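You operate a simulated robot arm through the tools that you are given. There is no shell and no other tool. Be economical: measure what you need, move in short steps, check, and stop when the job is done.

You run a simulated robot arm. Do the job below in one go: nothing can be reset, and whatever is moved stays where it is left.

JOB
Soak rice in the cream bowl under two pumps of water.
Fine: first rice to the band from the grey jug, put back; the bowl stays under the pump spout. Set down upright: grey rice jug.

It is judged by the outcome, as a careful person would: the job done as asked, and still so three seconds after it is handed in. It fails if anything else is knocked over, pushed out of place, dropped, spilled or broken.

ROBOT AND FRAMES
A 6-joint arm with a two-finger parallel gripper, fixed in place. Base frame: the origin is at the foot of the arm, x ahead of it, y to its left, z up. Lengths are in cm, angles in rad, forces in N, time in s.
With the tool pointing down near the work surface it reaches from about 14 to 84 cm from the base axis. Its first joint turns from -2.897 to 2.897 rad. Payload 3.91 kg.
The TCP is the grasp point between the finger pads, 3 cm short of the fingertips. In the tool frame z runs along the fingers and y along their closing line. The gripper opens to 11 cm. The fingers are 2 cm wide and 1 cm thick; the gripper's body (4.8 by 11.2 cm) begins 5.5 cm behind the TCP.
Orientation is told as [roll, pitch, yaw] about the base's x, y, z axes, in that order, counted from this pose: with the fingers straight down and closing along the base's y, the tool's x points along the base's -x, its y along +y and its z along -z.

CONTROLS
- The arm moves only by the tool play_rows. Its argument "moves" is a list of rows, each a list of 7 numbers: the turn, a rotation vector about the tool's x, y, z in rad, then the shift along the tool's x, y, z in cm, then the closure, from 0 (fully open) to 1 (shut). In form: [[ax, ay, az, x, y, z, claw], ...]. A call has 1 to 20 rows; each row shifts and turns the commanded pose from where the row before left it, along the tool's axes as they then stand. Rows are played at 5 a second. More than 5 cm and 0.15 rad between two rows, or a gripper value outside its range, and nothing of the call is played. Where a pose cannot be reached the arm comes as near as it can. A force on the tool above 90 N (or 10 N above the force at the start of the call, whichever is more), or a blocked arm, ends the call early, and 0.2 s more pass. Each finger travels about 10.8 cm/s and halts on what it meets, pressing with about 24 N; the grip force reading is that of the motor and also rises with nothing between the fingers. The clock runs only during rows and for 0.2 s after the last one: add rows that do not move to give the fingers time. It gives the time, the measured TCP pose, the force on the tool (base axes), the opening and the grip force at its end, in the units of the frame above (readings bear some noise), with the torque about the TCP (base axes, N m) and any sound that the robot's microphone picked up, and new pictures: "show" is both (left out), scene, wrist or none.
- Cameras (640 x 400 px; columns grow to the right, rows downward): "scene" is fixed at [5.04, -50.14, 168.51]; the picture's right is [0.43, -0.90, 0.00], its down [-0.59, -0.28, -0.75] and it looks along [0.68, 0.32, -0.66] (base axes); focal length 324 px, centre (320, 200). "wrist" rides on the gripper at [7.7, 0.7, -11.5] in the tool frame; the picture's right is [-0.09, 1.00, 0.00], its down [-0.80, -0.07, -0.59] and it looks along [-0.59, -0.05, 0.80] (tool axes); focal length 270 px, centre (320, 200).
- raise_lower(by): slides the trunk up (or, below 0, down) by that many cm; the arm rides with it, the base frame stays. It gives what a move gives, with no picture.
- locate(camera, pixels): for up to 12 pixels [column, row] of the newest picture of that camera ("zoom" is the newest enlarged one), the place [x, y, z] in the base frame of the surface seen there, good to about 0.2 cm. It takes no simulated time.
- inspect(camera, box): a new picture of the part [left, top, right, bottom] of that camera's present view, enlarged. It takes no simulated time.
- sign_off(): hands the job in; it is judged then, once.

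Work in short steps. Measure before you move; look again where a grasp or a placing could have gone wrong, and mend it. You have 80 turns and 200 pictures in all, those below and enlarged ones among them. Open the gripper and draw the arm clear of the work before you hand the job in, unless the task says otherwise; then end with one line.

The tools are called after "Emit:" as a command line: name --pt "numbers of a row" for each row, then --argument value for the rest, lists and objects as JSON in quotes. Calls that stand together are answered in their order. play_rows: Moves the arm, as the interface text tells. Its arguments: {"type":"object","properties":{"moves":{"type":"array","items":{"type":"array","items":{"type":"number"}}},"show":{"type":"string","enum":["both","scene","wrist","none"]}},"required":["moves"]} The other tools are called the same way: raise_lower (by) slides the trunk up or down; locate (camera, pixels) gives the place of the surface under pixels of a picture; inspect (camera, box) takes an enlarged picture of a part of a camera's view; sign_off () hands the job in.

At the start:

```text
time: 0.0
ee_pos: [35.58, 4.34, 135.7]
tcp_rot: [0.0, -0.001, 0.0]
force: [0.1, -0.5, 0.6]
ft_torque: [-0.01, -0.01, -0.01]
width: 11.0
finger_force: 0.1
trunk travel left (down, up): [-47.5, 6.5]
```

scene: 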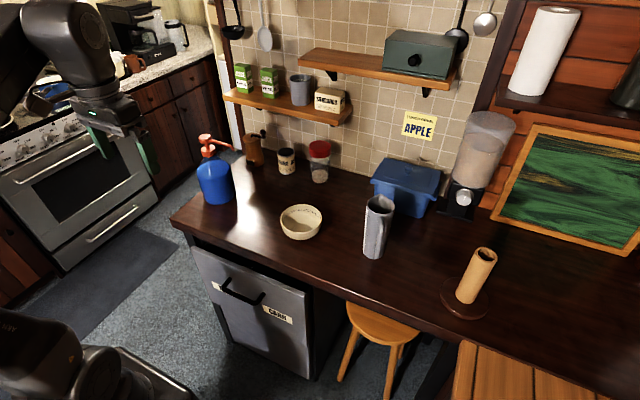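
wrist: 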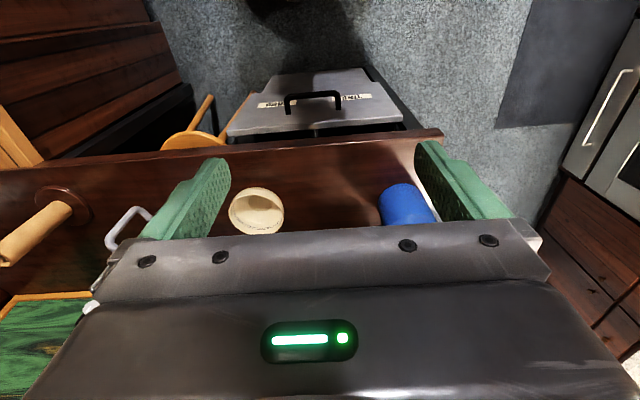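

The scene shows a blue pump bottle near (213,175), the cream bowl at (301,222), and the grey jug at (377,227). I enlarge these areas and measure them.

Emit:
inspect --camera "scene" --box '[260, 170, 420, 270]'

Emit:
inspect --camera "scene" --box '[160, 110, 320, 210]'

Emit:
locate --camera "scene" --pixels '[[213, 180], [206, 138], [228, 145], [301, 207], [300, 232], [282, 222], [321, 218], [380, 200], [375, 240], [374, 256], [330, 250], [208, 158]]'

```text
4.00 times, centred on (340, 220) of scene
```

zoom: 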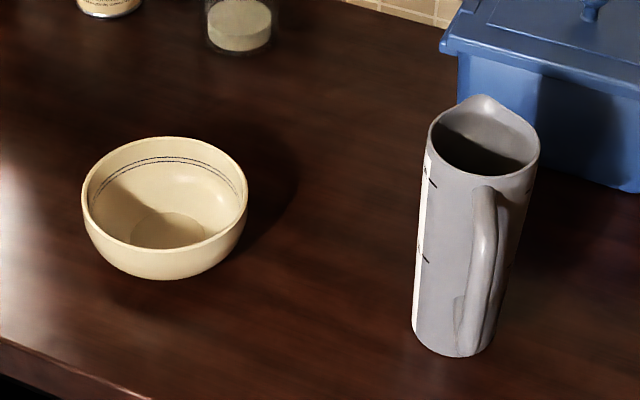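

```text
4.00 times, centred on (240, 160) of scene
```

zoom: 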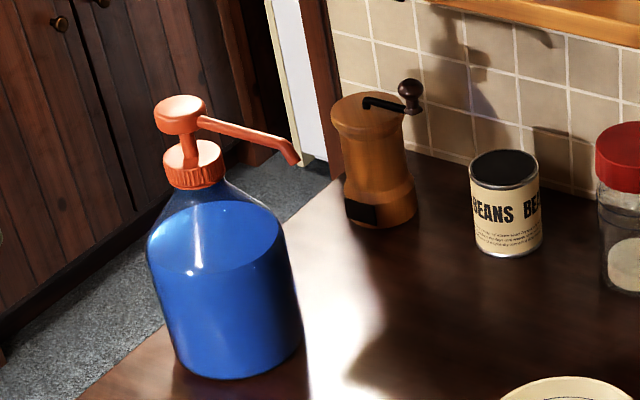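

```text
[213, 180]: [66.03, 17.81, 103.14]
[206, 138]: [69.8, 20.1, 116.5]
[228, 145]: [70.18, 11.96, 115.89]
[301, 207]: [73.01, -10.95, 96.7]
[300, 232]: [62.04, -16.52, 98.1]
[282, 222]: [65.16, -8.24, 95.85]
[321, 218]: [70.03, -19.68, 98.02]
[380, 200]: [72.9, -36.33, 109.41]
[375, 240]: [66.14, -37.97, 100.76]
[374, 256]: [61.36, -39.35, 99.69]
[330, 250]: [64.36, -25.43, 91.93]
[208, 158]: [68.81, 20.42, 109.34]
```

The bowl has a double-line band near its rim, and the jug's handle faces the robot. I take finer measurements of the jug and the pump.

Emit:
locate --camera "zoom" --pixels '[[180, 98], [180, 118], [160, 110], [205, 110], [240, 125], [292, 158], [196, 165], [225, 372], [160, 300], [290, 290]]'

Emit:
inspect --camera "scene" --box '[350, 180, 414, 220]'

```text
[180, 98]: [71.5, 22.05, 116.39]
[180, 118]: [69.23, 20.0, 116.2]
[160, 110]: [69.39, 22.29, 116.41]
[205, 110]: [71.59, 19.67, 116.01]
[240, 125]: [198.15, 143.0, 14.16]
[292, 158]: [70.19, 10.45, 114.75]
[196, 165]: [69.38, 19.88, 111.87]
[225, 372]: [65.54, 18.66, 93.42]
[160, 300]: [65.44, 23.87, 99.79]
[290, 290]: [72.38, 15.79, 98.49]
```

```text
10.00 times, centred on (382, 200) of scene
```

zoom: 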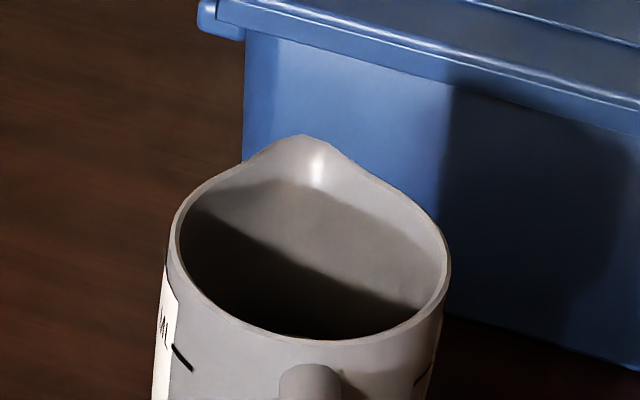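

Spout tip is near (70.2, 10.4, 114). Now I measure the jug rim in this zoom.

Emit:
locate --camera "zoom" --pixels '[[300, 138], [176, 230], [446, 270], [320, 335], [310, 378], [240, 315], [410, 325], [320, 250], [300, 310], [380, 235], [270, 260], [190, 195]]'

Emit:
inspect --camera "scene" --box '[344, 190, 424, 270]'

```text
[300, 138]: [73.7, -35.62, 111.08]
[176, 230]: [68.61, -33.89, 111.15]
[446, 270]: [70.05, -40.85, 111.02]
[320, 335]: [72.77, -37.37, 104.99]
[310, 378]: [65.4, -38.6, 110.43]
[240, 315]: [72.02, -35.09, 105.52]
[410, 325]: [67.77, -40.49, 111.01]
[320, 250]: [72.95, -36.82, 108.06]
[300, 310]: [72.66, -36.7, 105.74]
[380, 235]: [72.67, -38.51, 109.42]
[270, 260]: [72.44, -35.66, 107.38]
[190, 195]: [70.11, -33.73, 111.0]
```

```text
5.00 times, centred on (384, 230) of scene
```

zoom: 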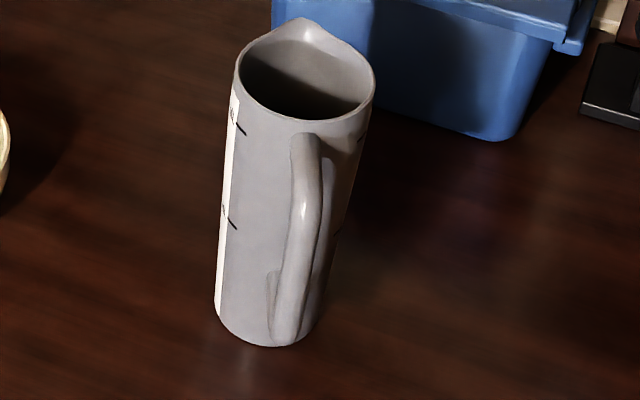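

The jug rim is at z≈111, its centre near (69.4,-37.2), with the handle toward the robot and the spout pointing at azimuth ~20°. I measure the handle's reach, the surroundings and the table edge.

Emit:
locate --camera "zoom" --pixels '[[306, 145], [303, 180], [300, 220], [295, 260], [287, 300], [283, 325], [222, 300], [240, 200], [340, 210], [245, 338], [318, 310]]'

Emit:
locate --camera "scene" --pixels '[[465, 310], [480, 255], [441, 298], [380, 185], [430, 212], [300, 288], [400, 335], [186, 228], [456, 200], [382, 385], [235, 258]]'

```text
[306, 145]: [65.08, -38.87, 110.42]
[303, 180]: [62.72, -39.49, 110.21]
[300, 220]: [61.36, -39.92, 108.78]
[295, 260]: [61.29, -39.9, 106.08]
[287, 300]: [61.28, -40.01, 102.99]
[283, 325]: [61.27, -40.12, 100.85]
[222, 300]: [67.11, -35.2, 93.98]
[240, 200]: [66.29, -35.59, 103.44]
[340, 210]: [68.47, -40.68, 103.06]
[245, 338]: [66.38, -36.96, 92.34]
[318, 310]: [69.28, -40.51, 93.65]
```

```text
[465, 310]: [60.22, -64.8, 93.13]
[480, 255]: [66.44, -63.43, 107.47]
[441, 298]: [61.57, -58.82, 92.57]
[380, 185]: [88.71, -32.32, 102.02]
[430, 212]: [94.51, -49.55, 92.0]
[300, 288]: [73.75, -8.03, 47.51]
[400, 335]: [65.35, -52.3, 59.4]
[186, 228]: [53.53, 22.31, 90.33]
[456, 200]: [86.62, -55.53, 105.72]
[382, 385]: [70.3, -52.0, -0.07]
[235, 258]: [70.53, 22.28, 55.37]
```

The handle is a loop about 3 cm deep, its bar at radius ~8 cm (azimuth 199°), z 100–110. I plan a horizontal grasp at azimuth about -55° with one finger through the loop. First I move forward and turn the tool well above everything.

Emit:
play_rows --pt "0 0 0.137 -3.2 -3.2 0.8 0" --pt "0 0 0.137 -3.2 -3.2 0.8 0" --pt "0 0 0.137 -3.2 -3.2 0.8 0" --pt "0 0 0.137 -3.2 0 0 0" --pt "0 0 0.137 -3.2 0 0 0" --pt "0 0 0.137 0 0 0 0" --pt "0 0 0.137 0 0 0 0" --show "none"

Emit:
play_rows --pt "0 -0.143 0 0 0 0 0" --pt "0 -0.143 0 0 0 0 0" --pt "0 -0.143 0 0 0 0 0" --pt "0 -0.143 0 0 0 0 0" --pt "0 -0.143 0 0 0 0 0" --pt "0 -0.143 0 0 0 0 0" --pt "0 -0.143 0 0 0 0 0" --pt "0 -0.143 0 0 0 0 0" --pt "0 -0.143 0 0 0 0 0" --pt "0 -0.143 0 0 0 0 0" --pt "0 -0.143 0 0 0 0 0" --pt "0 0 0 0 0 0 0" --show "both"

```text
time: 1.6
ee_pos: [49.16, -9.29, 133.39]
tcp_rot: [0.0, 0.0, -0.963]
force: [0.9, -0.3, -0.3]
ft_torque: [0.0, 0.0, -0.01]
width: 11.0
finger_force: 0.1
trunk travel left (down, up): [-47.5, 6.5]
```

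```text
time: 4.2
ee_pos: [49.28, -9.28, 133.41]
tcp_rot: [3.044, -1.568, 2.281]
force: [0.9, -0.2, -1.4]
ft_torque: [0.03, -0.02, 0.03]
width: 10.97
finger_force: 0.1
trunk travel left (down, up): [-47.5, 6.5]
```

scene: 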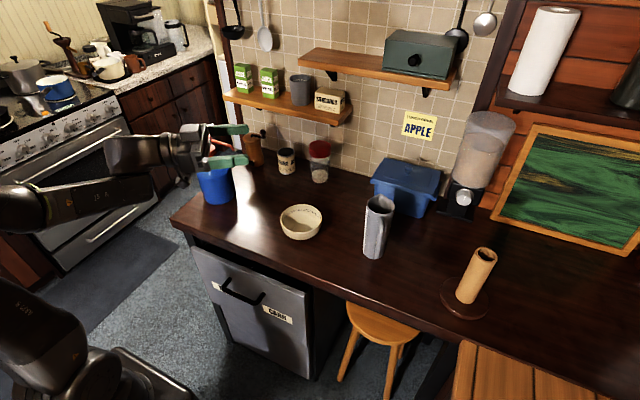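
wrist: 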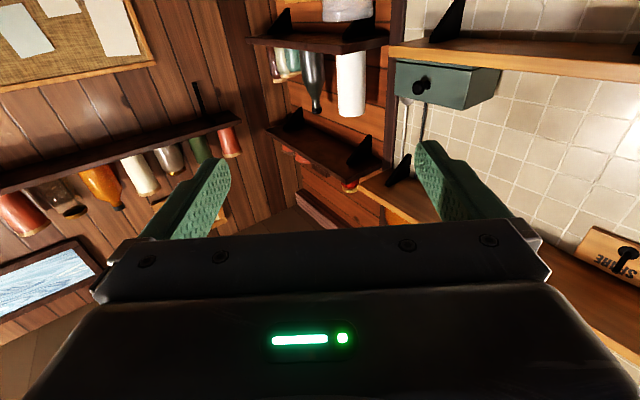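

The tool is now horizontal at azimuth -55°. I lower the trunk so the arm keeps this shape at jug height.

Emit:
raise_lower --by -20

```text
time: 6.4
ee_pos: [49.27, -9.2, 113.37]
tcp_rot: [3.119, -1.568, 2.207]
force: [0.4, -0.4, -0.6]
ft_torque: [0.0, -0.02, -0.01]
width: 11.02
finger_force: 0.0
trunk travel left (down, up): [-27.5, 26.5]
```

Now I advance to a pre-grasp point 13 cm short of the jug at z≈105, with fingers slightly narrowed, and look.

Emit:
play_rows --pt "0 0 0 1.7 0.1 4.1 0.145" --pt "0 0 0 1.7 0.1 4.1 0.145" --pt "0 0 0 1.7 0.1 4.1 0.145" --pt "0 0 0 1.7 0.1 4.1 0.145" --pt "0 0 0 1.6 0.1 4.1 0.145" --pt "0 0 0 0 0 0 0.145" --show "both"

```text
time: 7.8
ee_pos: [61.75, -25.75, 105.03]
tcp_rot: [3.004, -1.569, 2.318]
force: [1.1, 1.0, 0.5]
ft_torque: [0.0, 0.02, -0.01]
width: 9.41
finger_force: 0.0
trunk travel left (down, up): [-27.5, 26.5]
```

scene: 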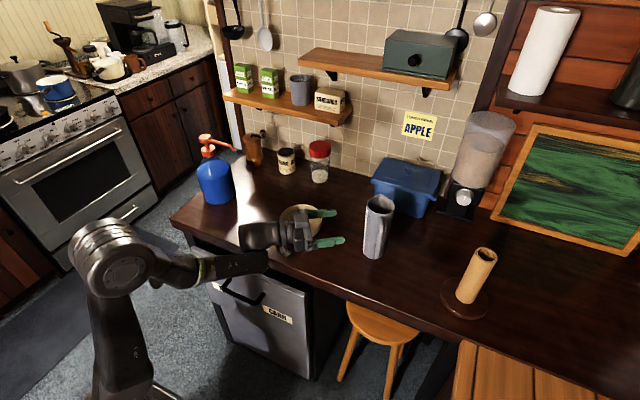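
wrist: 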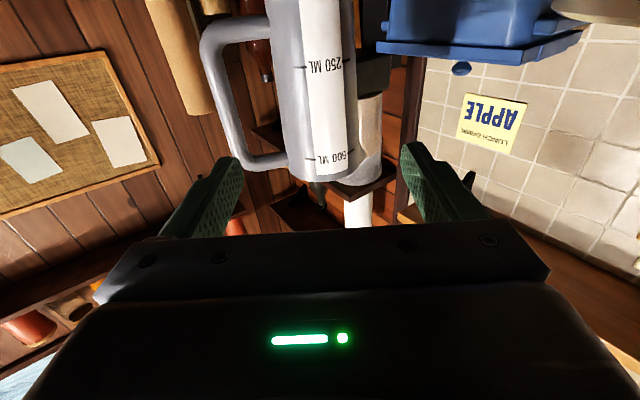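

In the wrist view (upside down), the handle is at left and the jug is centred about col 315–330. I measure edges to check alignment.

Emit:
locate --camera "wrist" --pixels '[[280, 80], [354, 80], [315, 80], [330, 80], [212, 60], [225, 110], [235, 125], [250, 35], [260, 160], [285, 160], [375, 165], [230, 160]]'

Emit:
inspect --camera "wrist" --box '[160, 0, 448, 180]'

```text
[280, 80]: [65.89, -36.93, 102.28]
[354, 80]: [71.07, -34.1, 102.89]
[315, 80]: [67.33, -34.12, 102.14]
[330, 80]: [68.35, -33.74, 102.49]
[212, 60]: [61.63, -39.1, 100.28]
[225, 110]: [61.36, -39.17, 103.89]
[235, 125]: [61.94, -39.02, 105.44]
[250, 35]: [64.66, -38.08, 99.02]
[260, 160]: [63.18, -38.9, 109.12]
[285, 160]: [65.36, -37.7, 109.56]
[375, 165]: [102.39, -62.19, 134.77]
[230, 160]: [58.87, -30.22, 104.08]
```

```text
2.22 times, centred on (304, 90) of wrist
```

zoom: 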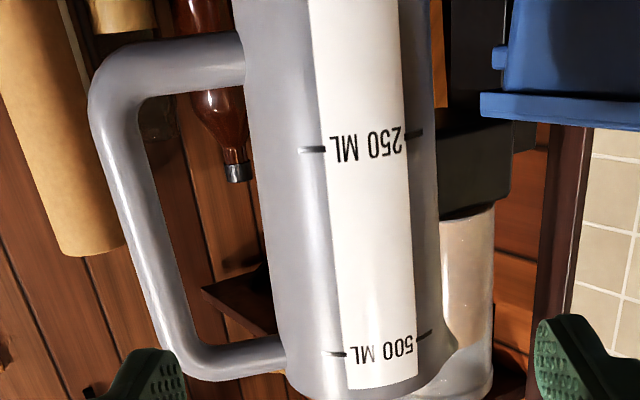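

The body centre is (69.2,-36.9) with radius 3.35, and the bar's inner side is about 6.9 cm to the right, so the finger fits. I shift 0.25 right and advance 12.4 cm.

Emit:
play_rows --pt "0 0 0 0 -0.25 2 0.145" --pt "0 0 0 0 0 2.2 0.145" --pt "0 0 0 0 0 2.2 0.145" --pt "0 0 0 0 0 2 0.145" --pt "0 0 0 0 0 2 0.145" --pt "0 0 0 0 0 2 0.145" --pt "0 0 0 0 0 0 0.145" --show "both"

```text
time: 9.4
ee_pos: [68.43, -36.01, 105.05]
tcp_rot: [3.028, -1.57, 2.296]
force: [0.1, -0.4, -0.3]
ft_torque: [-0.03, 0.0, 0.01]
width: 9.42
finger_force: 0.0
trunk travel left (down, up): [-27.5, 26.5]
```

scene: 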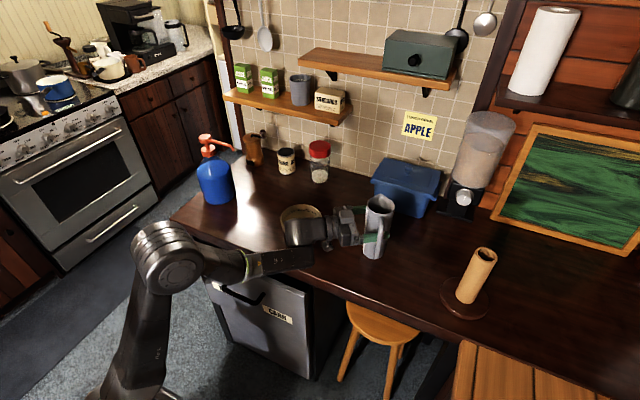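
wrist: 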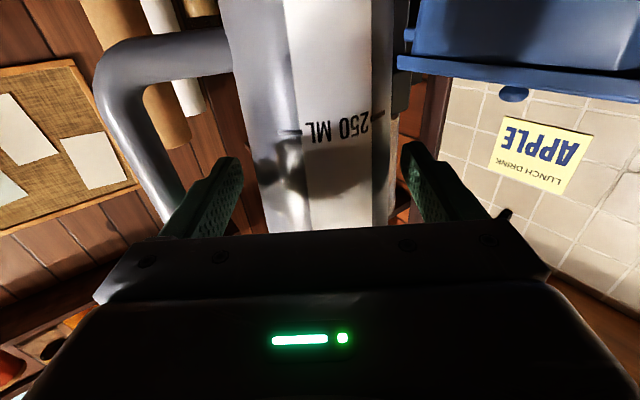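

The left finger is inside the loop with the body between the pads and no contact force. I close the gripper.

Emit:
play_rows --pt "0 0 0 0 0 0 0.25" --pt "0 0 0 0 0 0 0.35" --pt "0 0 0 0 0 0 0.5" --pt "0 0 0 0 0 0 1" --pt "0 0 0 0 0 0 1" --show "none"

Emit:
play_rows --pt "0 0 0 -0.5 0 0 1" --pt "0 0 0 -1.5 0 0 1" --pt "0 0 0 -2 0 0 1" --pt "0 0 0 0 0 0 1" --show "both"

```text
time: 10.6
ee_pos: [68.38, -35.95, 105.05]
tcp_rot: [-3.114, -1.569, 2.156]
force: [1.0, -0.4, 0.3]
ft_torque: [-0.06, -0.07, 0.01]
width: 6.95
finger_force: 24.3
trunk travel left (down, up): [-27.5, 26.5]
```

```text
time: 11.6
ee_pos: [68.6, -36.24, 109.24]
tcp_rot: [-2.717, -1.572, 1.758]
force: [-0.6, 0.3, -4.2]
ft_torque: [0.07, -0.03, 0.03]
width: 6.93
finger_force: 23.4
trunk travel left (down, up): [-27.5, 26.5]
```

scene: 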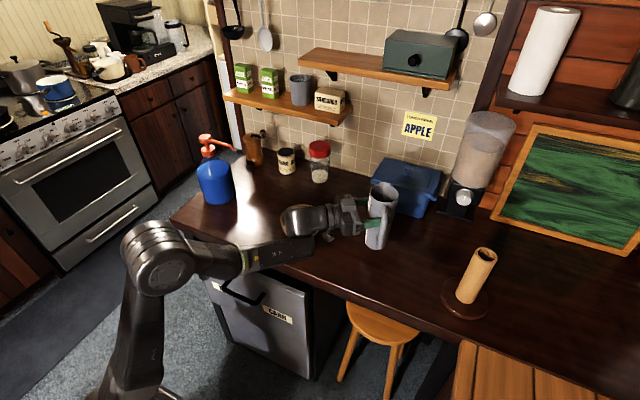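
wrist: 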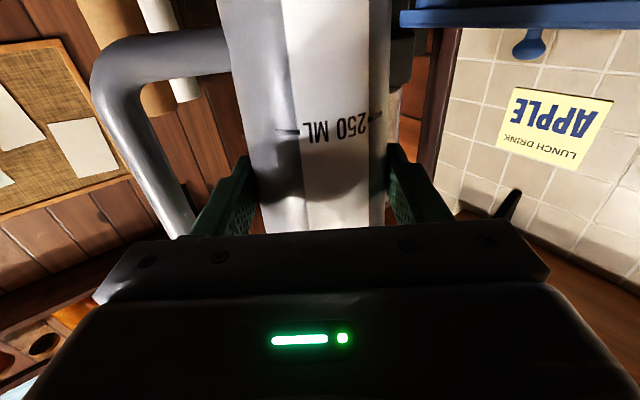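

The jug is lifted upright (about 0.42 kg); its rest pose was TCP (68.4,-36.0,105.05). I raise it a bit more and yaw in place to azimuth +35° so I can pour toward the bowl from its right while the scene camera keeps sight of it.

Emit:
play_rows --pt "0 0 0 -2 0 0 1" --pt "0 0 0 -2 0 0 1" --pt "-0.11 0 0 0 0 0 1" --pt "-0.143 0 0 0 0 0 1" --pt "-0.143 0 0 0 0 0 1" --pt "-0.143 0 0 0 0 0 1" --pt "-0.143 0 0 0 0 0 1" --pt "-0.143 0 0 0 0 0 1" --pt "-0.143 0 0 0 0 0 1" --pt "-0.143 0 0 0 0 0 1" --pt "-0.143 0 0 0 0 0 1" --pt "-0.143 0 0 0 0 0 1" --pt "-0.143 0 0 0 0 0 1" --pt "-0.031 0 0 0 0 0 1" --pt "0 0 0 0 0 0 1" --show "both"

```text
time: 14.8
ee_pos: [68.48, -36.0, 113.08]
tcp_rot: [-0.676, -1.569, 0.012]
force: [0.8, 0.2, -5.2]
ft_torque: [0.11, 0.0, 0.02]
width: 6.97
finger_force: 24.1
out of reach, approached as far as the arm can: row 5, 6, 7, 8, 9, 10, 11, 12, 13
trunk travel left (down, up): [-27.5, 26.5]
```

scene: 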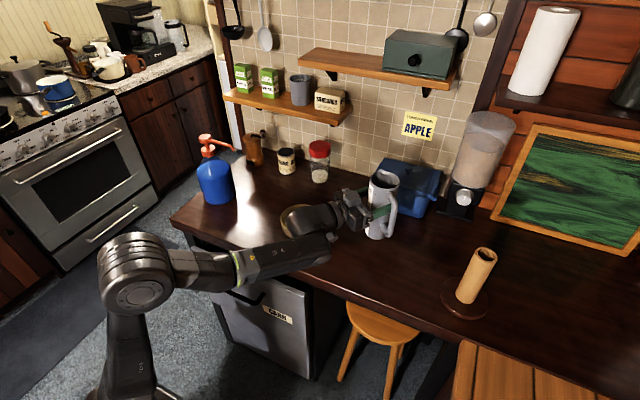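
wrist: 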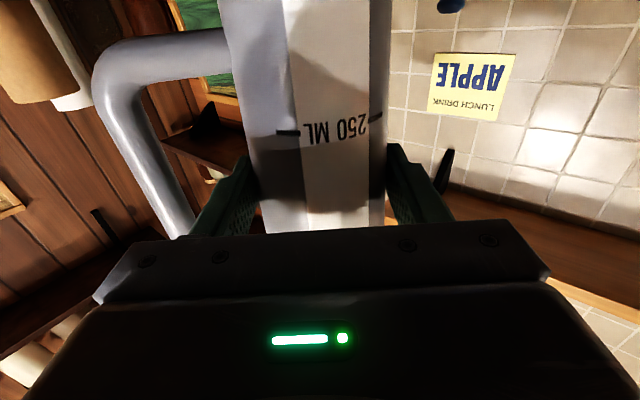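

The yaw stopped at azimuth ≈ -38° (limit reached). I make a small test shift to learn how the commanded pose stands.

Emit:
play_rows --pt "0 0 0 0 2 0 1" --pt "0 0 0 0 0 0 1" --show "none"

```text
time: 15.4
ee_pos: [69.84, -34.42, 112.94]
tcp_rot: [-0.506, -1.569, -0.128]
force: [0.8, 0.3, -4.4]
ft_torque: [0.08, 0.0, 0.0]
width: 6.95
finger_force: 23.9
trunk travel left (down, up): [-27.5, 26.5]
```

The commanded pose follows the real one, so shifts are predictable. I back off toward (64,-24) and try yawing further there.

Emit:
play_rows --pt "0 0 0 0 1.6 -3.6 1" --pt "0 0 0 0 1.6 -3.6 1" --pt "0 0 0 0 1.6 -3.6 1" --pt "-0.14 0 0 0 0 0 1" --pt "-0.14 0 0 0 0 0 1" --pt "-0.14 0 0 0 0 0 1" --pt "-0.14 0 0 0 0 0 1" --pt "-0.14 0 0 0 0 0 1" --pt "-0.14 0 0 0 0 0 1" --pt "-0.14 0 0 0 0 0 1" --pt "0 0 0 0 0 0 1" --show "scene"

```text
time: 17.8
ee_pos: [63.93, -24.24, 112.99]
tcp_rot: [-0.661, -1.568, 0.099]
force: [0.1, 0.2, -5.2]
ft_torque: [0.05, -0.02, 0.01]
width: 6.92
finger_force: 23.8
out of reach, approached as far as the arm can: row 4, 5, 6, 7, 8, 9, 10
trunk travel left (down, up): [-27.5, 26.5]
```

scene: 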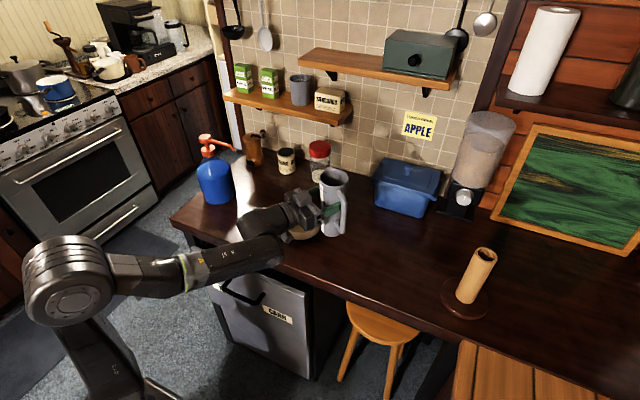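

Yaw is limited to about -32° here, so instead I turn the other way to about -75°. That puts the mouth toward +x and leaves the right half of the bowl visible to the scene camera. Then I shift beside the bowl at z 113.

Emit:
play_rows --pt "0.125 0 0 0 0 0 1" --pt "0.125 0 0 0 0 0 1" --pt "0.125 0 0 0 0 0 1" --pt "0.125 0 0 0 0 0 1" --pt "0.125 0 0 0 0 0 1" --pt "0.125 0 0 0 0 0 1" --pt "0 0 0 0 -0.4 -3.8 1" --pt "0 0 0 0 -0.4 -3.8 1" --pt "0 0 0 0 -0.5 -3.7 1" --pt "0 0 0 0 0 0 1" --show "scene"

```text
time: 20.0
ee_pos: [59.68, -13.45, 112.86]
tcp_rot: [-1.669, -1.571, 0.358]
force: [-0.3, -0.7, -4.0]
ft_torque: [0.07, -0.07, 0.01]
width: 6.93
finger_force: 23.5
trunk travel left (down, up): [-27.5, 26.5]
```

scene: 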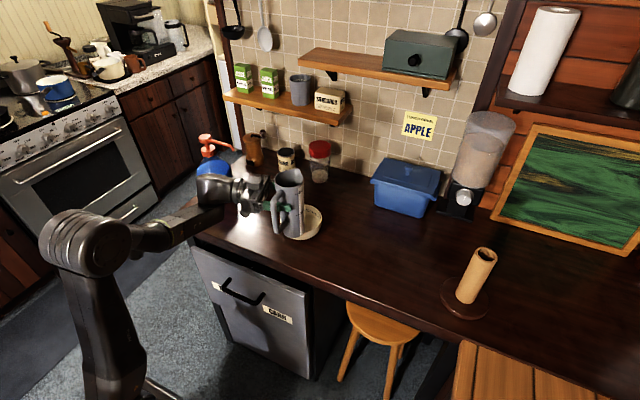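

The bowl's right half shows at (310,222) beside the jug. I zoom to check the geometry.

Emit:
inspect --camera "scene" --box '[256, 160, 352, 250]'

```text
4.44 times, centred on (304, 205) of scene
```

zoom: 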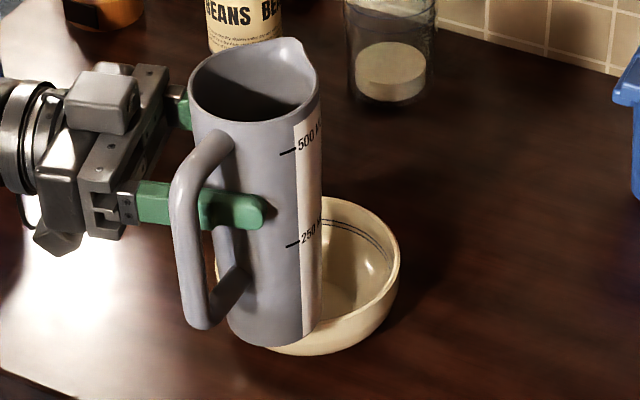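

Emit:
locate --camera "zoom" --pixels '[[340, 199], [397, 250], [380, 305], [330, 340], [345, 330], [304, 42], [192, 80], [318, 95], [230, 130], [245, 95], [270, 85], [330, 290]]'

```text
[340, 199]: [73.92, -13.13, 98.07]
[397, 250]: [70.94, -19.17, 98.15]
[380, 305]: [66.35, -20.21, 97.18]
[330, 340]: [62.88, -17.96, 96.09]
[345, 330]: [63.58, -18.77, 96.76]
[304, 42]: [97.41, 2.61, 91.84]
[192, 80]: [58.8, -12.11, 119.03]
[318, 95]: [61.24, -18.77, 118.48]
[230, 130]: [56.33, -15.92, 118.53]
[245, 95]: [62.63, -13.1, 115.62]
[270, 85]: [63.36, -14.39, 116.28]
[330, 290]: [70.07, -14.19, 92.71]
```

The jug sits just behind the bowl's near rim, with the spout at about (64.6,-15.4,119). I roll 0.6 rad toward the bowl, then lower about 5 cm.

Emit:
play_rows --pt "0 0 -0.12 0 0 0 1" --pt "0 0 -0.12 0 0 0 1" --pt "0 0 -0.12 0 0 0 1" --pt "0 0 -0.12 0 0 0 1" --pt "0 0 -0.12 0 0 0 1" --pt "0 0 0 2.07 1.41 0 1" --pt "0 0 0 2.07 1.41 0 1" --pt "0 0 0 0 0 0 1" --show "none"

Emit:
inspect --camera "scene" --box '[256, 160, 352, 250]'

```text
time: 21.8
ee_pos: [59.76, -13.52, 108.17]
tcp_rot: [-1.571, -0.969, 0.258]
force: [0.5, 0.2, -4.6]
ft_torque: [0.08, -0.08, 0.03]
width: 6.92
finger_force: 23.9
trunk travel left (down, up): [-27.5, 26.5]
```

```text
4.44 times, centred on (304, 205) of scene
```

zoom: 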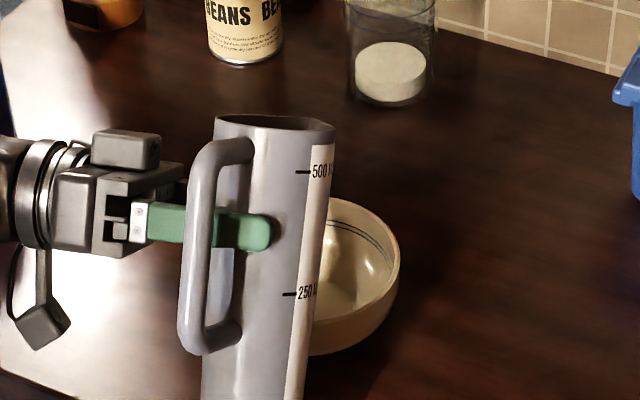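

Tilt goes the right way. I continue slowly to about 1.2 rad and look.

Emit:
play_rows --pt "0 0 -0.12 0 0 0 1" --pt "0 0 -0.12 0 0 0 1" --pt "0 0 -0.12 0 0 0 1" --pt "0 0 -0.12 0 0 0 1" --pt "0 0 -0.12 0 0 0 1" --pt "0 0 0 0 0 0 1" --show "none"

Emit:
inspect --camera "scene" --box '[256, 160, 352, 250]'

```text
time: 23.2
ee_pos: [59.79, -13.71, 108.13]
tcp_rot: [-1.57, -0.366, 0.259]
force: [-0.1, 0.2, -4.1]
ft_torque: [0.06, -0.16, -0.02]
width: 6.93
finger_force: 23.8
trunk travel left (down, up): [-27.5, 26.5]
```

```text
4.44 times, centred on (304, 205) of scene
```

zoom: 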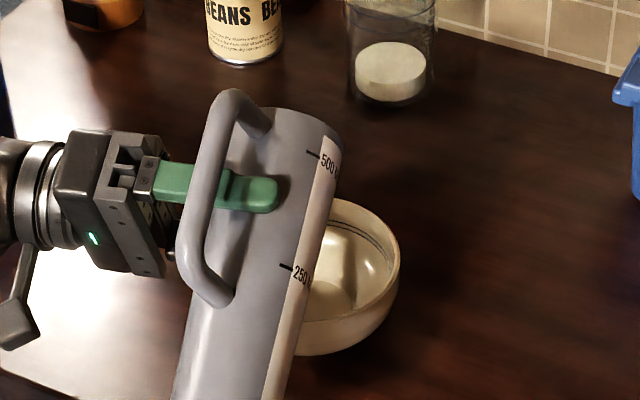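

No rice yet. I go on to ~1.5 rad.

Emit:
play_rows --pt "0 0 -0.1 0 0 0 1" --pt "0 0 -0.1 0 0 0 1" --pt "0 0 -0.1 0 0 0 1" --pt "0 0 0 0 0 0 1" --show "none"

Emit:
inspect --camera "scene" --box '[256, 160, 352, 250]'

```text
time: 24.2
ee_pos: [59.57, -13.58, 108.1]
tcp_rot: [-1.571, -0.068, 0.259]
force: [-0.9, -0.4, -5.1]
ft_torque: [0.13, -0.11, 0.0]
width: 6.92
finger_force: 23.6
trunk travel left (down, up): [-27.5, 26.5]
```

```text
4.44 times, centred on (304, 205) of scene
```

zoom: 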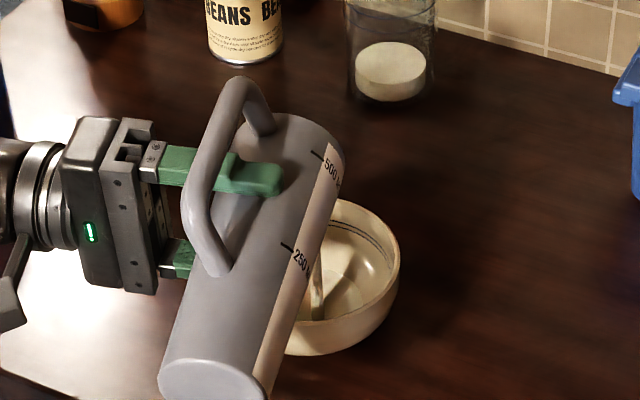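

A thin stream appears at zoom (318,285). I check where it lands.

Emit:
locate --camera "zoom" --pixels '[[317, 275], [318, 310], [335, 290], [305, 320]]'

Emit:
play_rows --pt "0 0 0 0 0 0 1" --pt "0 0 0 0 0 0 1" --show "none"

Emit:
inspect --camera "scene" --box '[272, 195, 336, 245]'

```text
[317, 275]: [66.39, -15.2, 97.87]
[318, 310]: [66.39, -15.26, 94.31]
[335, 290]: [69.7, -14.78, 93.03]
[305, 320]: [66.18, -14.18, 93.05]
```

```text
time: 24.8
ee_pos: [59.57, -13.66, 108.22]
tcp_rot: [-1.571, -0.068, 0.258]
force: [-0.4, -0.4, -4.8]
ft_torque: [0.11, -0.14, -0.03]
width: 6.93
finger_force: 23.9
trunk travel left (down, up): [-27.5, 26.5]
```

```text
8.00 times, centred on (304, 220) of scene
```

zoom: 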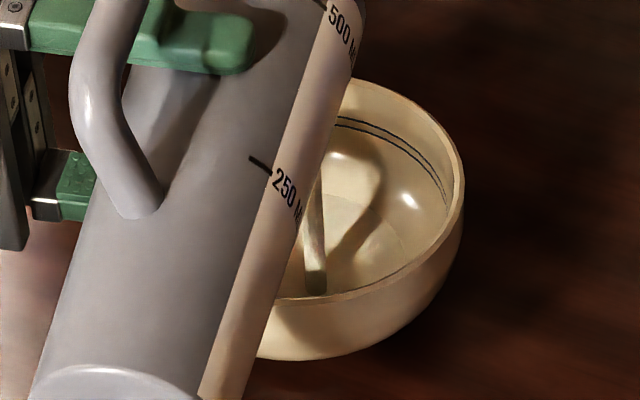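

The stream lands at (66.4,-15.2), well inside the bowl. I hold 1.2 s at this tilt and look at the filling.

Emit:
play_rows --pt "0 0 0 0 0 0 1" --pt "0 0 0 0 0 0 1" --pt "0 0 0 0 0 0 1" --pt "0 0 0 0 0 0 1" --pt "0 0 0 0 0 0 1" --show "none"

Emit:
inspect --camera "scene" --box '[272, 195, 336, 245]'

```text
time: 26.0
ee_pos: [59.63, -13.63, 108.15]
tcp_rot: [-1.571, -0.068, 0.258]
force: [-0.3, 0.3, -3.8]
ft_torque: [0.08, -0.12, -0.01]
width: 6.9
finger_force: 24.0
trunk travel left (down, up): [-27.5, 26.5]
```

```text
8.00 times, centred on (304, 220) of scene
```

zoom: 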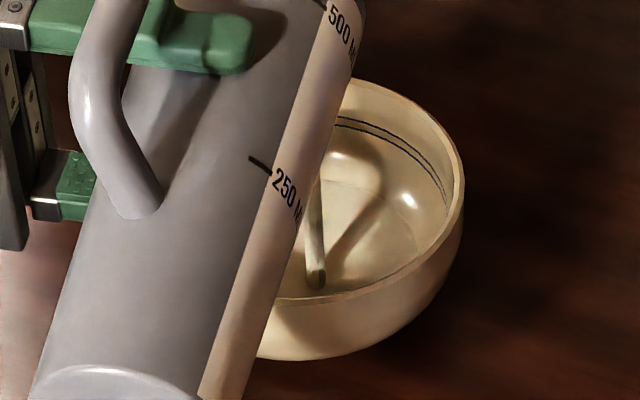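

The level is rising slowly. I measure it and hold for 2.4 s more.

Emit:
locate --camera "zoom" --pixels '[[380, 240], [350, 200], [390, 150], [440, 180], [360, 122]]'

Emit:
play_rows --pt "0 0 0 0 0 0 1" --pt "0 0 0 0 0 0 1" --pt "0 0 0 0 0 0 1" --pt "0 0 0 0 0 0 1" --pt "0 0 0 0 0 0 1" --pt "0 0 0 0 0 0 1" --pt "0 0 0 0 0 0 1" --pt "0 0 0 0 0 0 1" --pt "0 0 0 0 0 0 1" --pt "0 0 0 0 0 0 1" --pt "0 0 0 0 0 0 1" --show "none"

Emit:
inspect --camera "scene" --box '[272, 195, 336, 245]'

```text
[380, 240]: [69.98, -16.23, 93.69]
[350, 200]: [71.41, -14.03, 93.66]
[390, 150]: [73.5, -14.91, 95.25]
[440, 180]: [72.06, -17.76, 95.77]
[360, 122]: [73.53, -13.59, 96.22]
```

```text
time: 28.4
ee_pos: [59.69, -13.68, 108.26]
tcp_rot: [-1.57, -0.07, 0.257]
force: [0.0, -0.6, -4.5]
ft_torque: [0.1, -0.1, 0.0]
width: 6.91
finger_force: 24.0
trunk travel left (down, up): [-27.5, 26.5]
```

```text
8.00 times, centred on (304, 220) of scene
```

zoom: 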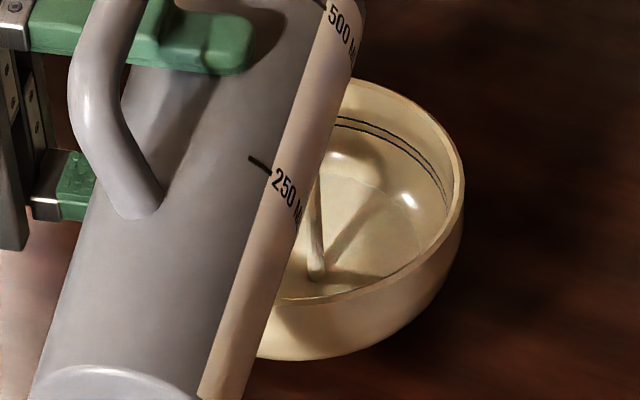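

Emit:
locate --camera "zoom" --pixels '[[380, 240], [350, 200], [410, 245], [360, 118], [352, 126], [445, 200], [440, 190]]'

Emit:
play_rows --pt "0 0 -0.05 0 0 0 1" --pt "0 0 0 0 0 0 1" --pt "0 0 0 0 0 0 1" --pt "0 0 0 0 0 0 1" --pt "0 0 0 0 0 0 1" --pt "0 0 0 0 0 0 1" --pt "0 0 0 0 0 0 1" --pt "0 0 0 0 0 0 1" --pt "0 0 0 0 0 0 1" --show "none"

Emit:
inspect --camera "scene" --box '[272, 195, 336, 245]'

```text
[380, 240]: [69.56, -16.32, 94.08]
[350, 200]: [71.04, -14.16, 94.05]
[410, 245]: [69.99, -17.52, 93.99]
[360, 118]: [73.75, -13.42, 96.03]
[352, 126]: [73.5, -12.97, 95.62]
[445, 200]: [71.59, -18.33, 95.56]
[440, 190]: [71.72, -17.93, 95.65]
```

```text
time: 30.4
ee_pos: [59.64, -13.67, 108.15]
tcp_rot: [-1.572, -0.019, 0.258]
force: [0.5, -0.6, -4.6]
ft_torque: [0.12, -0.06, -0.01]
width: 6.91
finger_force: 24.1
trunk travel left (down, up): [-27.5, 26.5]
```

```text
8.00 times, centred on (304, 220) of scene
```

zoom: 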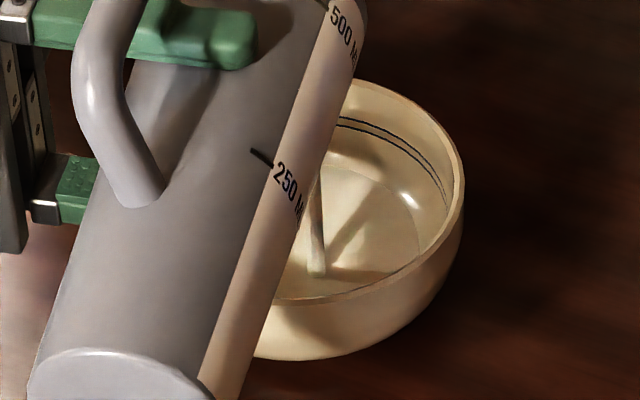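

The level is ~94.4; the band lies around 95.7–96.1. I hold 3 s more at this tilt.

Emit:
play_rows --pt "0 0 0 0 0 0 1" --pt "0 0 0 0 0 0 1" --pt "0 0 0 0 0 0 1" --pt "0 0 0 0 0 0 1" --pt "0 0 0 0 0 0 1" --pt "0 0 0 0 0 0 1" --pt "0 0 0 0 0 0 1" --pt "0 0 0 0 0 0 1" --pt "0 0 0 0 0 0 1" --pt "0 0 0 0 0 0 1" --pt "0 0 0 0 0 0 1" --pt "0 0 0 0 0 0 1" --pt "0 0 0 0 0 0 1" --pt "0 0 0 0 0 0 1" --show "none"

Emit:
inspect --camera "scene" --box '[272, 195, 336, 245]'

Emit:
locate --camera "zoom" --pixels '[[380, 230], [350, 200], [400, 225], [360, 180], [345, 120], [345, 128], [430, 160], [438, 170]]'

```text
time: 33.4
ee_pos: [59.55, -13.76, 108.1]
tcp_rot: [-1.571, -0.019, 0.258]
force: [0.3, -0.1, -3.9]
ft_torque: [0.11, -0.12, 0.0]
width: 6.88
finger_force: 23.5
trunk travel left (down, up): [-27.5, 26.5]
```

```text
8.00 times, centred on (304, 220) of scene
```

zoom: 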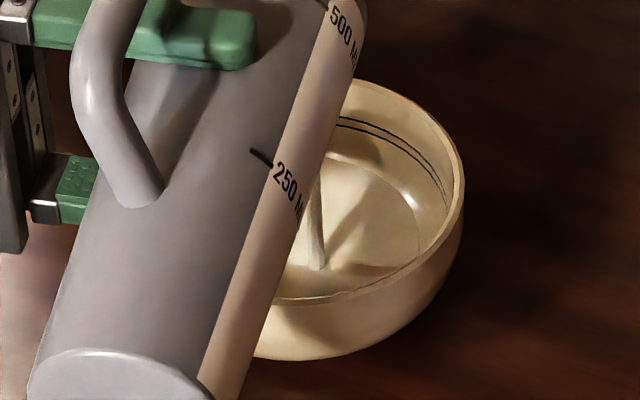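

```text
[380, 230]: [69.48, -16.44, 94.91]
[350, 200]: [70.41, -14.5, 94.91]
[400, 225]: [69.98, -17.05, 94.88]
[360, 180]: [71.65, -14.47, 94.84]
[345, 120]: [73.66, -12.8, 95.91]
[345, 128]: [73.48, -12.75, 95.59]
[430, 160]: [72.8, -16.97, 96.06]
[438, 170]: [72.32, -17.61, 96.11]
```

Level 94.9, rising at ~0.17 cm/s. I hold 2.8 s more.

Emit:
play_rows --pt "0 0 0 0 0 0 1" --pt "0 0 0 0 0 0 1" --pt "0 0 0 0 0 0 1" --pt "0 0 0 0 0 0 1" --pt "0 0 0 0 0 0 1" --pt "0 0 0 0 0 0 1" --pt "0 0 0 0 0 0 1" --pt "0 0 0 0 0 0 1" --pt "0 0 0 0 0 0 1" --pt "0 0 0 0 0 0 1" --pt "0 0 0 0 0 0 1" --pt "0 0 0 0 0 0 1" --pt "0 0 0 0 0 0 1" --show "none"

Emit:
inspect --camera "scene" --box '[296, 200, 328, 225]'

Emit:
locate --camera "zoom" --pixels '[[350, 350], [300, 250], [400, 300], [350, 200], [300, 150], [300, 132], [440, 200], [450, 240]]'

```text
time: 36.2
ee_pos: [59.72, -13.65, 108.17]
tcp_rot: [-1.571, -0.02, 0.259]
force: [-0.4, -1.1, -3.5]
ft_torque: [0.04, -0.1, -0.06]
width: 6.87
finger_force: 24.0
trunk travel left (down, up): [-27.5, 26.5]
```

```text
16.00 times, centred on (312, 212) of scene
```

zoom: 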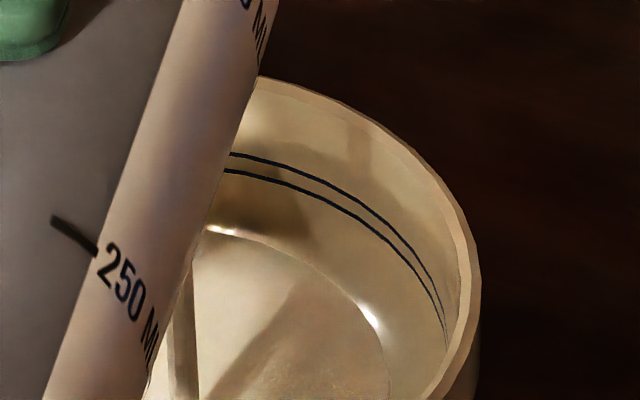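

```text
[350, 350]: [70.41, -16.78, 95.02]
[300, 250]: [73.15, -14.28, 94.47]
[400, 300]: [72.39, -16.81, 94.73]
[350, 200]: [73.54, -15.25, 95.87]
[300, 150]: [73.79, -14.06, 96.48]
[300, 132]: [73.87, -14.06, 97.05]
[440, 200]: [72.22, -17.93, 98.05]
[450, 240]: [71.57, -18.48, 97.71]
```

Level about 95.0 and the flow has slowed; the band is 95.7–96.0. I tilt 0.06 rad more and hold 2 s.

Emit:
play_rows --pt "0 0 -0.06 0 0 0 1" --pt "0 0 0 0 0 0 1" --pt "0 0 0 0 0 0 1" --pt "0 0 0 0 0 0 1" --pt "0 0 0 0 0 0 1" --pt "0 0 0 0 0 0 1" --pt "0 0 0 0 0 0 1" --pt "0 0 0 0 0 0 1" --pt "0 0 0 0 0 0 1" --show "none"

Emit:
inspect --camera "scene" --box '[296, 200, 328, 225]'

Emit:
locate --camera "zoom" --pixels '[[350, 350], [300, 300], [350, 300], [250, 280], [300, 260], [280, 350]]'

```text
time: 38.2
ee_pos: [59.61, -13.56, 108.05]
tcp_rot: [-1.571, 0.04, 0.259]
force: [-0.5, 0.2, -3.0]
ft_torque: [0.06, -0.07, 0.01]
width: 6.85
finger_force: 24.0
trunk travel left (down, up): [-27.5, 26.5]
```

```text
16.00 times, centred on (312, 212) of scene
```

zoom: 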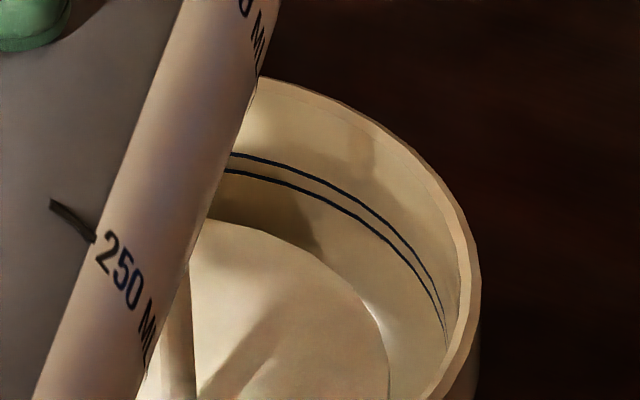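

```text
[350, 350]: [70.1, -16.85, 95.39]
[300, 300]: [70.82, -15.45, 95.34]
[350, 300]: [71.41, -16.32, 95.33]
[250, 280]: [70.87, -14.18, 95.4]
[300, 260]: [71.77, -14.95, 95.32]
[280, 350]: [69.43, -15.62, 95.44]
```

Level 95.37. Hold 1.4 s more.

Emit:
play_rows --pt "0 0 0 0 0 0 1" --pt "0 0 0 0 0 0 1" --pt "0 0 0 0 0 0 1" --pt "0 0 0 0 0 0 1" --pt "0 0 0 0 0 0 1" --pt "0 0 0 0 0 0 1" --show "none"

Emit:
inspect --camera "scene" --box '[296, 200, 328, 225]'

Emit:
locate --camera "zoom" --pixels '[[350, 350], [300, 300], [350, 300], [250, 280], [300, 260], [280, 350], [320, 200], [320, 180]]'

```text
time: 39.6
ee_pos: [59.56, -13.7, 108.16]
tcp_rot: [-1.569, 0.04, 0.259]
force: [-0.1, 0.1, -3.4]
ft_torque: [0.07, -0.1, -0.01]
width: 6.89
finger_force: 23.9
trunk travel left (down, up): [-27.5, 26.5]
```

```text
16.00 times, centred on (312, 212) of scene
```

zoom: 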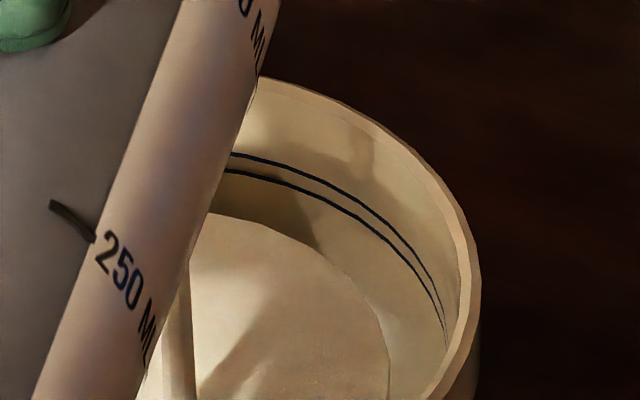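

```text
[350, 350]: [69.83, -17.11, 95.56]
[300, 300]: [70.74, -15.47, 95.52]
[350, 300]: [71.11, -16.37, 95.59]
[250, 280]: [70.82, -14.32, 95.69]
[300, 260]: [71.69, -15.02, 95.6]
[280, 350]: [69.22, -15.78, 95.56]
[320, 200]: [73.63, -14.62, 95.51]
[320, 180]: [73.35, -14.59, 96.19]
```

Level readings and the visual edge disagree a little, so I measure the line and the rice edge at several pixels.

Emit:
locate --camera "zoom" --pixels '[[260, 158], [260, 174], [300, 170], [300, 188], [350, 196], [350, 212], [260, 215], [260, 235], [300, 235], [300, 250], [340, 265], [360, 290]]'

```text
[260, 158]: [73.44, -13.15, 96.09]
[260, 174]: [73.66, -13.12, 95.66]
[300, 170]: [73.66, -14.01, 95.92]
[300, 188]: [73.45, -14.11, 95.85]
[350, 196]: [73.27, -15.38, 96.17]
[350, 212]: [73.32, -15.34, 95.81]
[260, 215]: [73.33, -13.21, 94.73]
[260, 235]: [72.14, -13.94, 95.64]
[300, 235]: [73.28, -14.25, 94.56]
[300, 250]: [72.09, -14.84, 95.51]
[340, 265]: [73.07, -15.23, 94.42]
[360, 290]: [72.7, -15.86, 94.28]
```

The rice surface is at ~95.57 with band lines at ~95.75 and ~96.05. I hold 0.8 s more, then tilt back promptly and look.

Emit:
play_rows --pt "0 0 0 0 0 0 1" --pt "0 0 0 0 0 0 1" --pt "0 0 0 0 0 0 1" --pt "0 0 0.15 0 0 0 1" --pt "0 0 0.15 0 0 0 1" --pt "0 0 0.15 0 0 0 1" --pt "0 0 0 0 0 0 1" --pt "0 0 0 0 0 0 1" --show "none"

Emit:
inspect --camera "scene" --box '[296, 200, 328, 225]'

Emit:
locate --camera "zoom" --pixels '[[350, 350], [300, 300], [350, 300], [250, 280], [300, 260], [280, 350], [320, 280], [320, 320]]'

```text
time: 41.4
ee_pos: [59.67, -13.57, 108.04]
tcp_rot: [-1.57, -0.41, 0.259]
force: [-0.7, 0.0, -2.4]
ft_torque: [0.05, -0.09, -0.02]
width: 6.86
finger_force: 23.7
trunk travel left (down, up): [-27.5, 26.5]
```

```text
16.00 times, centred on (312, 212) of scene
```

zoom: 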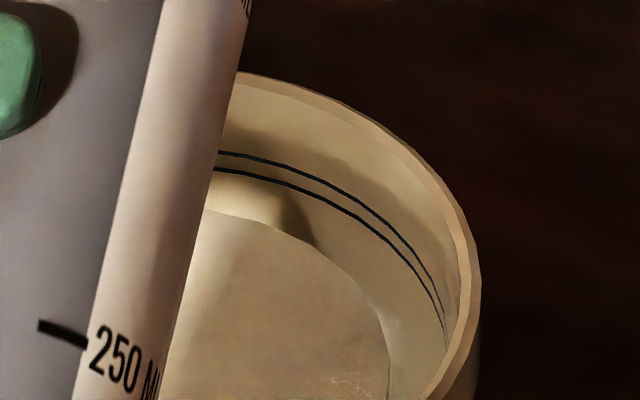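

```text
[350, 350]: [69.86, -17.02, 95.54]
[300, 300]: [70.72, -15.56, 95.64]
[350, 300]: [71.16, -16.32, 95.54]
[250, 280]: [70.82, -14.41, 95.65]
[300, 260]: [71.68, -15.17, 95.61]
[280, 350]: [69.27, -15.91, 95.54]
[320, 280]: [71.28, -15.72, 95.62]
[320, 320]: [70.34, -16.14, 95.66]
```

Level 95.6, still just under the lower line. I tilt again to the previous angle, hold ~1.4 s, and check while it is pouring.

Emit:
play_rows --pt "0 0 -0.15 0 0 0 1" --pt "0 0 -0.15 0 0 0 1" --pt "0 0 -0.15 0 0 0 1" --pt "0 0 -0.03 0 0 0 1" --pt "0 0 0 0 0 0 1" --pt "0 0 0 0 0 0 1" --pt "0 0 0 0 0 0 1" --pt "0 0 0 0 0 0 1" --show "none"

Emit:
inspect --camera "scene" --box '[296, 200, 328, 225]'

Emit:
locate --camera "zoom" --pixels '[[350, 350], [300, 300], [350, 300], [250, 280], [300, 260], [280, 350], [320, 280], [320, 320]]'

```text
time: 43.2
ee_pos: [59.66, -13.67, 108.09]
tcp_rot: [-1.571, 0.072, 0.259]
force: [0.0, 1.1, -3.9]
ft_torque: [0.07, -0.08, 0.01]
width: 6.87
finger_force: 23.8
trunk travel left (down, up): [-27.5, 26.5]
```

```text
16.00 times, centred on (312, 212) of scene
```

zoom: 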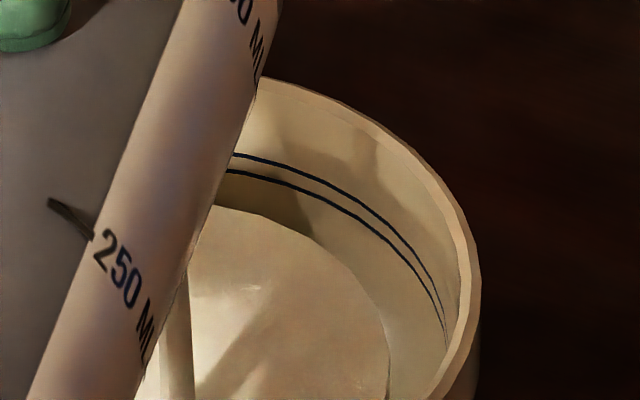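

```text
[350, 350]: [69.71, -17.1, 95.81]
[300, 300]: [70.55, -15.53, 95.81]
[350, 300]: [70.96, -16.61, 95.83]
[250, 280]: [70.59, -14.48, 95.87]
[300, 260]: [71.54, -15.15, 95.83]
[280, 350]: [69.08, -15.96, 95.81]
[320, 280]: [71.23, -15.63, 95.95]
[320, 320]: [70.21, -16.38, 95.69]
```

Level 95.82, inside the band. I stop: roll back to 0.6 rad, raise 5 cm, then roll upright.

Emit:
play_rows --pt "0 0 0.149 0 0 0 1" --pt "0 0 0.149 0 0 0 1" --pt "0 0 0.149 0 0 0 1" --pt "0 0 0.149 0 0 0 1" --pt "0 0 0.149 0 0 0 1" --pt "0 0 0.149 0 0 0 1" --pt "0 0 0.149 0 0 0 1" --pt "0 0 0 -2.07 -1.41 0 1" --pt "0 0 0 -2.07 -1.41 0 1" --pt "0 0 0.15 0 0 0 1" --pt "0 0 0.15 0 0 0 1" --pt "0 0 0.15 0 0 0 1" --pt "0 0 0.149 0 0 0 1" --pt "0 0 0 0 0 0 1" --show "scene"

Emit:
inspect --camera "scene" --box '[256, 160, 352, 250]'

```text
time: 46.2
ee_pos: [59.61, -13.63, 113.15]
tcp_rot: [1.6, -1.569, -2.909]
force: [-0.7, 0.0, -3.7]
ft_torque: [0.04, -0.04, -0.01]
width: 6.87
finger_force: 24.1
trunk travel left (down, up): [-27.5, 26.5]
```

scene: 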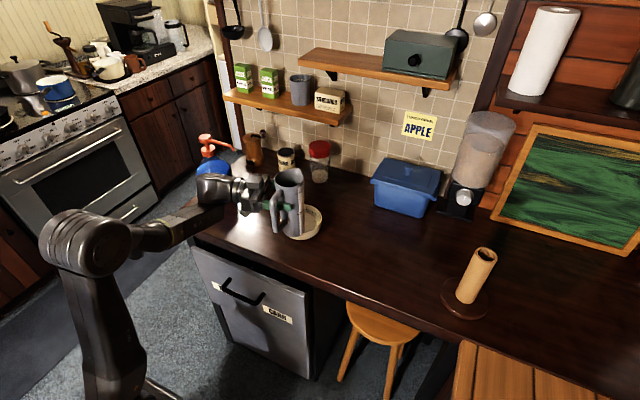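

```text
4.44 times, centred on (304, 205) of scene
```

zoom: 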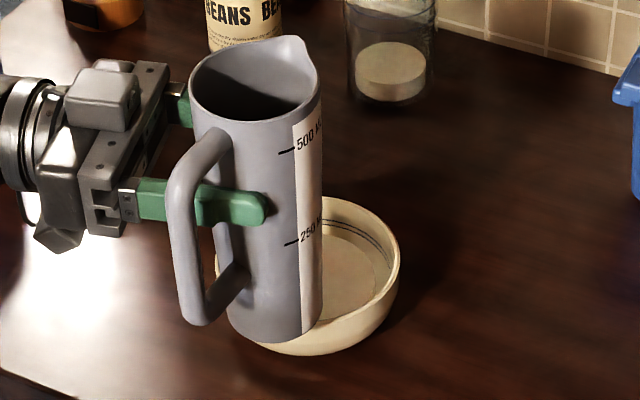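

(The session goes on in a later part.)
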